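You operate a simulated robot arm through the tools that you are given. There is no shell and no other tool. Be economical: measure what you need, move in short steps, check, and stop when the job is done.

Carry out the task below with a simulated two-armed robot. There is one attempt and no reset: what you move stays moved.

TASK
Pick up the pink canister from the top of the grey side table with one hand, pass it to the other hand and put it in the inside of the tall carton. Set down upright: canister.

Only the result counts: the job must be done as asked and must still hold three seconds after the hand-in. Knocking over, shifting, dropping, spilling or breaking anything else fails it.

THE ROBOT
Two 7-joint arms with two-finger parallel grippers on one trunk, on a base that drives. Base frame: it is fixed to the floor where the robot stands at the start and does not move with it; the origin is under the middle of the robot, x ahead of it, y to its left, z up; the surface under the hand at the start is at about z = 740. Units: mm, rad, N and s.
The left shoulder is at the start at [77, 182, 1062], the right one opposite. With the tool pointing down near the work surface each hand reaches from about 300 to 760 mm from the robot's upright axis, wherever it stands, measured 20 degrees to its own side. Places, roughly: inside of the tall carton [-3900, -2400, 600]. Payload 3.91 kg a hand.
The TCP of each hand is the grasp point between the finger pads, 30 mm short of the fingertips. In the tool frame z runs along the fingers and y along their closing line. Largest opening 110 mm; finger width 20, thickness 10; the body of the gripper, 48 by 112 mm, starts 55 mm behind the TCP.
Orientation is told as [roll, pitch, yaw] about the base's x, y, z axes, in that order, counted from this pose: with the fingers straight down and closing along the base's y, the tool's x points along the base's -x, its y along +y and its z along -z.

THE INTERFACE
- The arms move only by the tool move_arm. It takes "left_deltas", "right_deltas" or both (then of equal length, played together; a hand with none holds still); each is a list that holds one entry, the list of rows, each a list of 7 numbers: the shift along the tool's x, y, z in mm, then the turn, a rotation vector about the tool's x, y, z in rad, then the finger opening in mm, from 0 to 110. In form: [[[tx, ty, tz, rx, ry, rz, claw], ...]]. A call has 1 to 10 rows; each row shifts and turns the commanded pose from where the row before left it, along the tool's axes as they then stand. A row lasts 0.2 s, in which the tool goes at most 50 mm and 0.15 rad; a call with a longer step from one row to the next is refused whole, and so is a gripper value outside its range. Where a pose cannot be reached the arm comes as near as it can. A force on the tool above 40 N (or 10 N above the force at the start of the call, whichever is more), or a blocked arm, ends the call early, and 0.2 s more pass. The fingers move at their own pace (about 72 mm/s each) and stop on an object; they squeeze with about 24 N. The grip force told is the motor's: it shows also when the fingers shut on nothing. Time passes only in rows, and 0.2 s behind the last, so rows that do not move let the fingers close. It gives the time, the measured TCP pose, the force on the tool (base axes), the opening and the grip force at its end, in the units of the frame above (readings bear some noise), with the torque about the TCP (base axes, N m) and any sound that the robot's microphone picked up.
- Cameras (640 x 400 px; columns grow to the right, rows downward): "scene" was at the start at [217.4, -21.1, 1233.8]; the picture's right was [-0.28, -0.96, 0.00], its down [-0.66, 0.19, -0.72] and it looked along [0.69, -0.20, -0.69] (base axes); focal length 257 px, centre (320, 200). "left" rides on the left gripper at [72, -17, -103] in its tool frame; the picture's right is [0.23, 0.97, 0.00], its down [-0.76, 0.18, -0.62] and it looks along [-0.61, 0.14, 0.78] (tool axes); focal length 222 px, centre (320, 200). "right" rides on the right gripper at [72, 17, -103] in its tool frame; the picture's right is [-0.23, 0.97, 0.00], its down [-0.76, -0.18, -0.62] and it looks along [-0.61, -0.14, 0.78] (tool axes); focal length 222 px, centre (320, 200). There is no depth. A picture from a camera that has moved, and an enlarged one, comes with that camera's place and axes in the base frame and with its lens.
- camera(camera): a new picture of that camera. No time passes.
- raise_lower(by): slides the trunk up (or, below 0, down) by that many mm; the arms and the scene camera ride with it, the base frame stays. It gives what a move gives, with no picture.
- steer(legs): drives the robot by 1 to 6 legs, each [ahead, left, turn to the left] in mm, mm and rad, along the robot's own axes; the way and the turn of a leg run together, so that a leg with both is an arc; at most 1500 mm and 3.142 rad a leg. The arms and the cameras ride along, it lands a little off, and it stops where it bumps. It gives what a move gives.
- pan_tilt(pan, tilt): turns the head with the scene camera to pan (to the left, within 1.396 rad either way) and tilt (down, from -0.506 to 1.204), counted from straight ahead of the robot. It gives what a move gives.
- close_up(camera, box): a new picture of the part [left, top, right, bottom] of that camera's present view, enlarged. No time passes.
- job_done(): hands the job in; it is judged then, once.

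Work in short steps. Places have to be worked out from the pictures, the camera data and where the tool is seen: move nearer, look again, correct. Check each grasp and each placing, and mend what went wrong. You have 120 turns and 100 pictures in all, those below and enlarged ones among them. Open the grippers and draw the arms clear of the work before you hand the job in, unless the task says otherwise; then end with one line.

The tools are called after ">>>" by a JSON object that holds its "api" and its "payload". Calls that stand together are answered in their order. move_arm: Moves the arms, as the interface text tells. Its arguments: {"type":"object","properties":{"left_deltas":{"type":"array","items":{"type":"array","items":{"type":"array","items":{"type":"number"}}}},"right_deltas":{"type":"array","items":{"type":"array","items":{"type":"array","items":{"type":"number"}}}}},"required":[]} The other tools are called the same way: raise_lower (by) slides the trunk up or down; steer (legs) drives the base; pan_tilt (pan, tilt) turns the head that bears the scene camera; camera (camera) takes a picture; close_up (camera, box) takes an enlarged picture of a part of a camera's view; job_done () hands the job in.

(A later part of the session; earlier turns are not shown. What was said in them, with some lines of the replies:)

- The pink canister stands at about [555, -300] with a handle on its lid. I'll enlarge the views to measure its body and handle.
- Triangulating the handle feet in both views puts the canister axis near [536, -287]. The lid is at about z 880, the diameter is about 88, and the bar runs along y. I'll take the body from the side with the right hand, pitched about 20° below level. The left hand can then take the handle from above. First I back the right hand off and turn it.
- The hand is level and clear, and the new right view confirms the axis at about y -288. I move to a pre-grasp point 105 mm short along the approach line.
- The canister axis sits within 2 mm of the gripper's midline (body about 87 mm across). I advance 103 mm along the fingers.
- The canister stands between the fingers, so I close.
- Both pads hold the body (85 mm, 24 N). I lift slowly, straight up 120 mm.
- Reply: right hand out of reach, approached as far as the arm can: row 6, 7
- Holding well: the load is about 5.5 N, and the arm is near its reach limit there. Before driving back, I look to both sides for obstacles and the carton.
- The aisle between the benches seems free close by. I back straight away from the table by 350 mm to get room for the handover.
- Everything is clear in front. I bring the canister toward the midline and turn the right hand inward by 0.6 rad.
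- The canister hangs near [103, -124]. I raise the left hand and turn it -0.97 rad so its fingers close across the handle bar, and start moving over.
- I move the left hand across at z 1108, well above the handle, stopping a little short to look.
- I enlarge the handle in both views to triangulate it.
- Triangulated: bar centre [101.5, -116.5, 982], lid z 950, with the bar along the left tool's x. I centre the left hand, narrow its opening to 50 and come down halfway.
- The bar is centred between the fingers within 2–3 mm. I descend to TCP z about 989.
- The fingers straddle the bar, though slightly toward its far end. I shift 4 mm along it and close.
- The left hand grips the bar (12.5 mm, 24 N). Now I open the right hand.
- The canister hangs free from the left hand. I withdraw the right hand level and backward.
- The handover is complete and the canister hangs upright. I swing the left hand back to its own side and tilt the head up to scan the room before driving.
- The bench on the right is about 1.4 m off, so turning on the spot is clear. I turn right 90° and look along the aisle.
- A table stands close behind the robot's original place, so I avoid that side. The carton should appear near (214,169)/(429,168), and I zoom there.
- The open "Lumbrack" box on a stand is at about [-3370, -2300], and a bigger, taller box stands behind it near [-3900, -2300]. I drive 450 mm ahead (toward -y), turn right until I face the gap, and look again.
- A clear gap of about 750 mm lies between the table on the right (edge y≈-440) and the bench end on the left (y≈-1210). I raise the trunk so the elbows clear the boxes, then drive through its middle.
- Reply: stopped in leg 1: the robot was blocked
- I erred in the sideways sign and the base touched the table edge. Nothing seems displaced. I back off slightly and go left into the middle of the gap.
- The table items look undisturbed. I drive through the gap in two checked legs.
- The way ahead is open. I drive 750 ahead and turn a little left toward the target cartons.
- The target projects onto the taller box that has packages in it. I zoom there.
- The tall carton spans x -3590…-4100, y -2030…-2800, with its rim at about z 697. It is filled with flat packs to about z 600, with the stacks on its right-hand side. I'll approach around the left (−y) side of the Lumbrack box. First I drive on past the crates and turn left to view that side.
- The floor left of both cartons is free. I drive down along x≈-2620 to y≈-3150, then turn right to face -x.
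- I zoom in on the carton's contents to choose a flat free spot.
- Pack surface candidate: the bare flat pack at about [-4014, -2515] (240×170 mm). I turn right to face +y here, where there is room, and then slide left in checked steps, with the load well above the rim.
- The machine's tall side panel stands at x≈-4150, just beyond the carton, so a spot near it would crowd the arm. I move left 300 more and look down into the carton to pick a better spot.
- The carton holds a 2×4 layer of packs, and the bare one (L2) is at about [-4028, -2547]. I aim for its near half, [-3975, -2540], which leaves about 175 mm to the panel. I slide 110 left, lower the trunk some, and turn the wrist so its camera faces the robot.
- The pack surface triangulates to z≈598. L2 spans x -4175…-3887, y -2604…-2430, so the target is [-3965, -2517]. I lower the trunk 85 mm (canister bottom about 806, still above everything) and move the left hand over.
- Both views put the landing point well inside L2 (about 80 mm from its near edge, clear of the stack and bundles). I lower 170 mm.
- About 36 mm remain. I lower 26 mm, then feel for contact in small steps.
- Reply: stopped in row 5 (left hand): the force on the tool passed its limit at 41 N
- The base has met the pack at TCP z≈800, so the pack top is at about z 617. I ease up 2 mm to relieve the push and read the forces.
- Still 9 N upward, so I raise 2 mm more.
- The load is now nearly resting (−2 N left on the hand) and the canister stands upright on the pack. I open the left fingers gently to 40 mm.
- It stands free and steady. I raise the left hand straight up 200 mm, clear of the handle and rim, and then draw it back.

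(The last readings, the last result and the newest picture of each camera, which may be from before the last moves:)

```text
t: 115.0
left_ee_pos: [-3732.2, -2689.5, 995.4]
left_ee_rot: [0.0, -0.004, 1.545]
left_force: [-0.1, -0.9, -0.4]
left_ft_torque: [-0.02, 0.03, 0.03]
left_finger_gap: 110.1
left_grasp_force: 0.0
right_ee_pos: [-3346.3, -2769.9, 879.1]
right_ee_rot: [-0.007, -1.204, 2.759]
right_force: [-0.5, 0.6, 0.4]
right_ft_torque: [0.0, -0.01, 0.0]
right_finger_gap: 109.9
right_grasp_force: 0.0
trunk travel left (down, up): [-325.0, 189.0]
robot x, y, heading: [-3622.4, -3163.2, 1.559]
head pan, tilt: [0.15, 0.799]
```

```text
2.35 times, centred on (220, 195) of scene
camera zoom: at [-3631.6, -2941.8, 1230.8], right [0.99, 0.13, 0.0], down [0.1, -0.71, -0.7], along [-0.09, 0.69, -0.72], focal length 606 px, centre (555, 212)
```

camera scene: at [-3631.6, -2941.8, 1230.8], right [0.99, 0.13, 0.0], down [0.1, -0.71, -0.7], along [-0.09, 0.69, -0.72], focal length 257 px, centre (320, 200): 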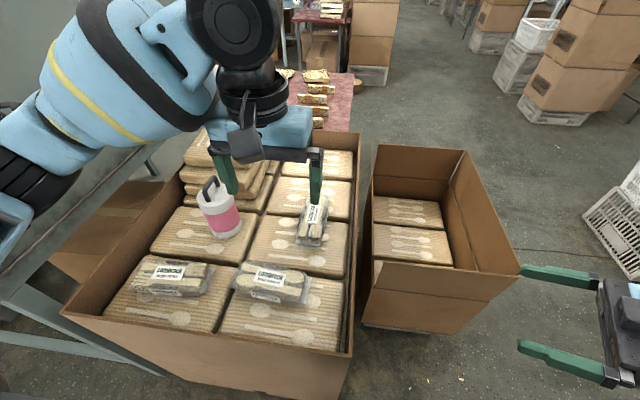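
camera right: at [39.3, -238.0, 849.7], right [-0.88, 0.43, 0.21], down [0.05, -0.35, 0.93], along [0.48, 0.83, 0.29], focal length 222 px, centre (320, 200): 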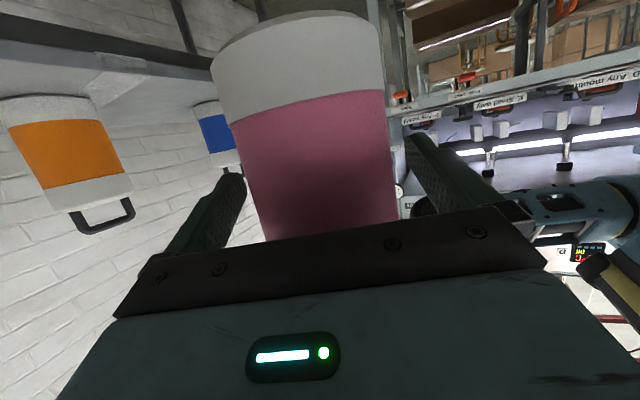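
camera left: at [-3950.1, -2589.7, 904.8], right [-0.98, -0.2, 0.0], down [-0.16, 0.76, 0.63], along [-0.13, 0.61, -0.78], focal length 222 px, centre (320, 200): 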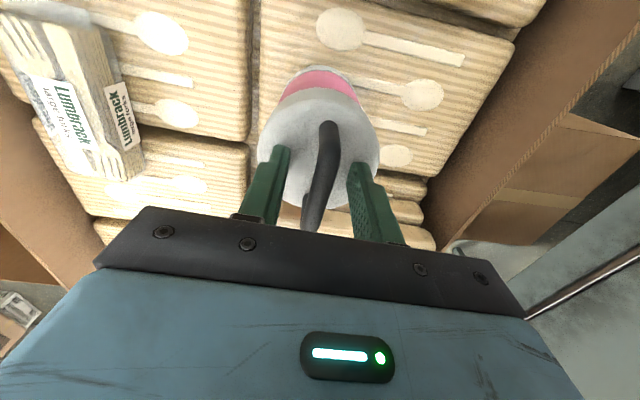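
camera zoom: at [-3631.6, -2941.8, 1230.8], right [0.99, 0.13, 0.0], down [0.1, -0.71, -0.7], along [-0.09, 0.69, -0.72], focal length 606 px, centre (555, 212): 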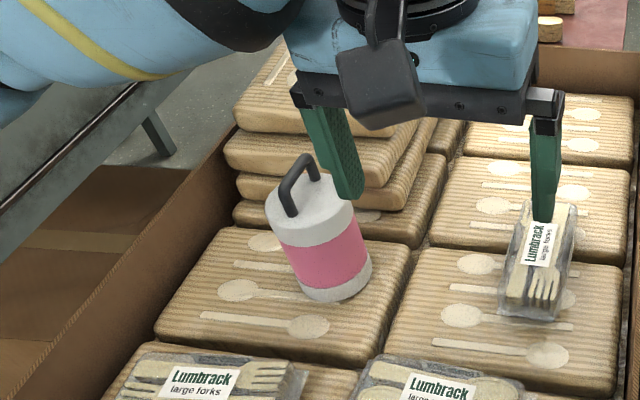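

The canister stands upright on the pack inside the tall carton and nothing else has moved. I back the robot 200 mm away into the open floor and take one last look.

>>> {"api": "steer", "payload": {"legs": [[-200, 0, 0]]}}

>>> {"api": "camera", "payload": {"camera": "scene"}}

```text
t: 116.6
left_ee_pos: [-3736.8, -2886.7, 996.0]
left_ee_rot: [0.002, -0.005, 1.546]
left_force: [-0.4, 0.4, -0.5]
left_ft_torque: [-0.01, 0.03, 0.01]
left_finger_gap: 109.9
left_grasp_force: 0.0
right_ee_pos: [-3351.0, -2964.9, 879.3]
right_ee_rot: [-0.01, -1.205, 2.76]
right_force: [-0.1, -0.3, -0.1]
right_ft_torque: [-0.01, 0.0, -0.03]
right_finger_gap: 110.3
right_grasp_force: 0.1
trunk travel left (down, up): [-325.0, 189.0]
robot x, y, heading: [-3628.9, -3359.0, 1.549]
head pan, tilt: [0.15, 0.799]
```

```text
35 pictures are left
camera scene: at [-3634.6, -3138.7, 1230.9], right [0.99, 0.13, 0.0], down [0.1, -0.71, -0.7], along [-0.09, 0.69, -0.72], focal length 257 px, centre (320, 200)
```

scene: 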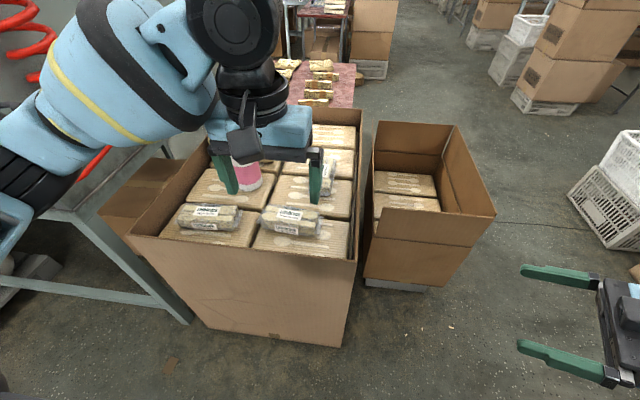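

The canister stands in the tall carton, both grippers are open, and the arms are clear of it. I hand in the job.

>>> {"api": "job_done", "payload": {}}

```text
The job is handed in.
```

I picked up the pink canister with the right hand, passed it to the left, and set it upright on the packs inside the tall carton. On the way, the base bumped the edge of another table and stopped; the later pictures showed nothing displaced there.
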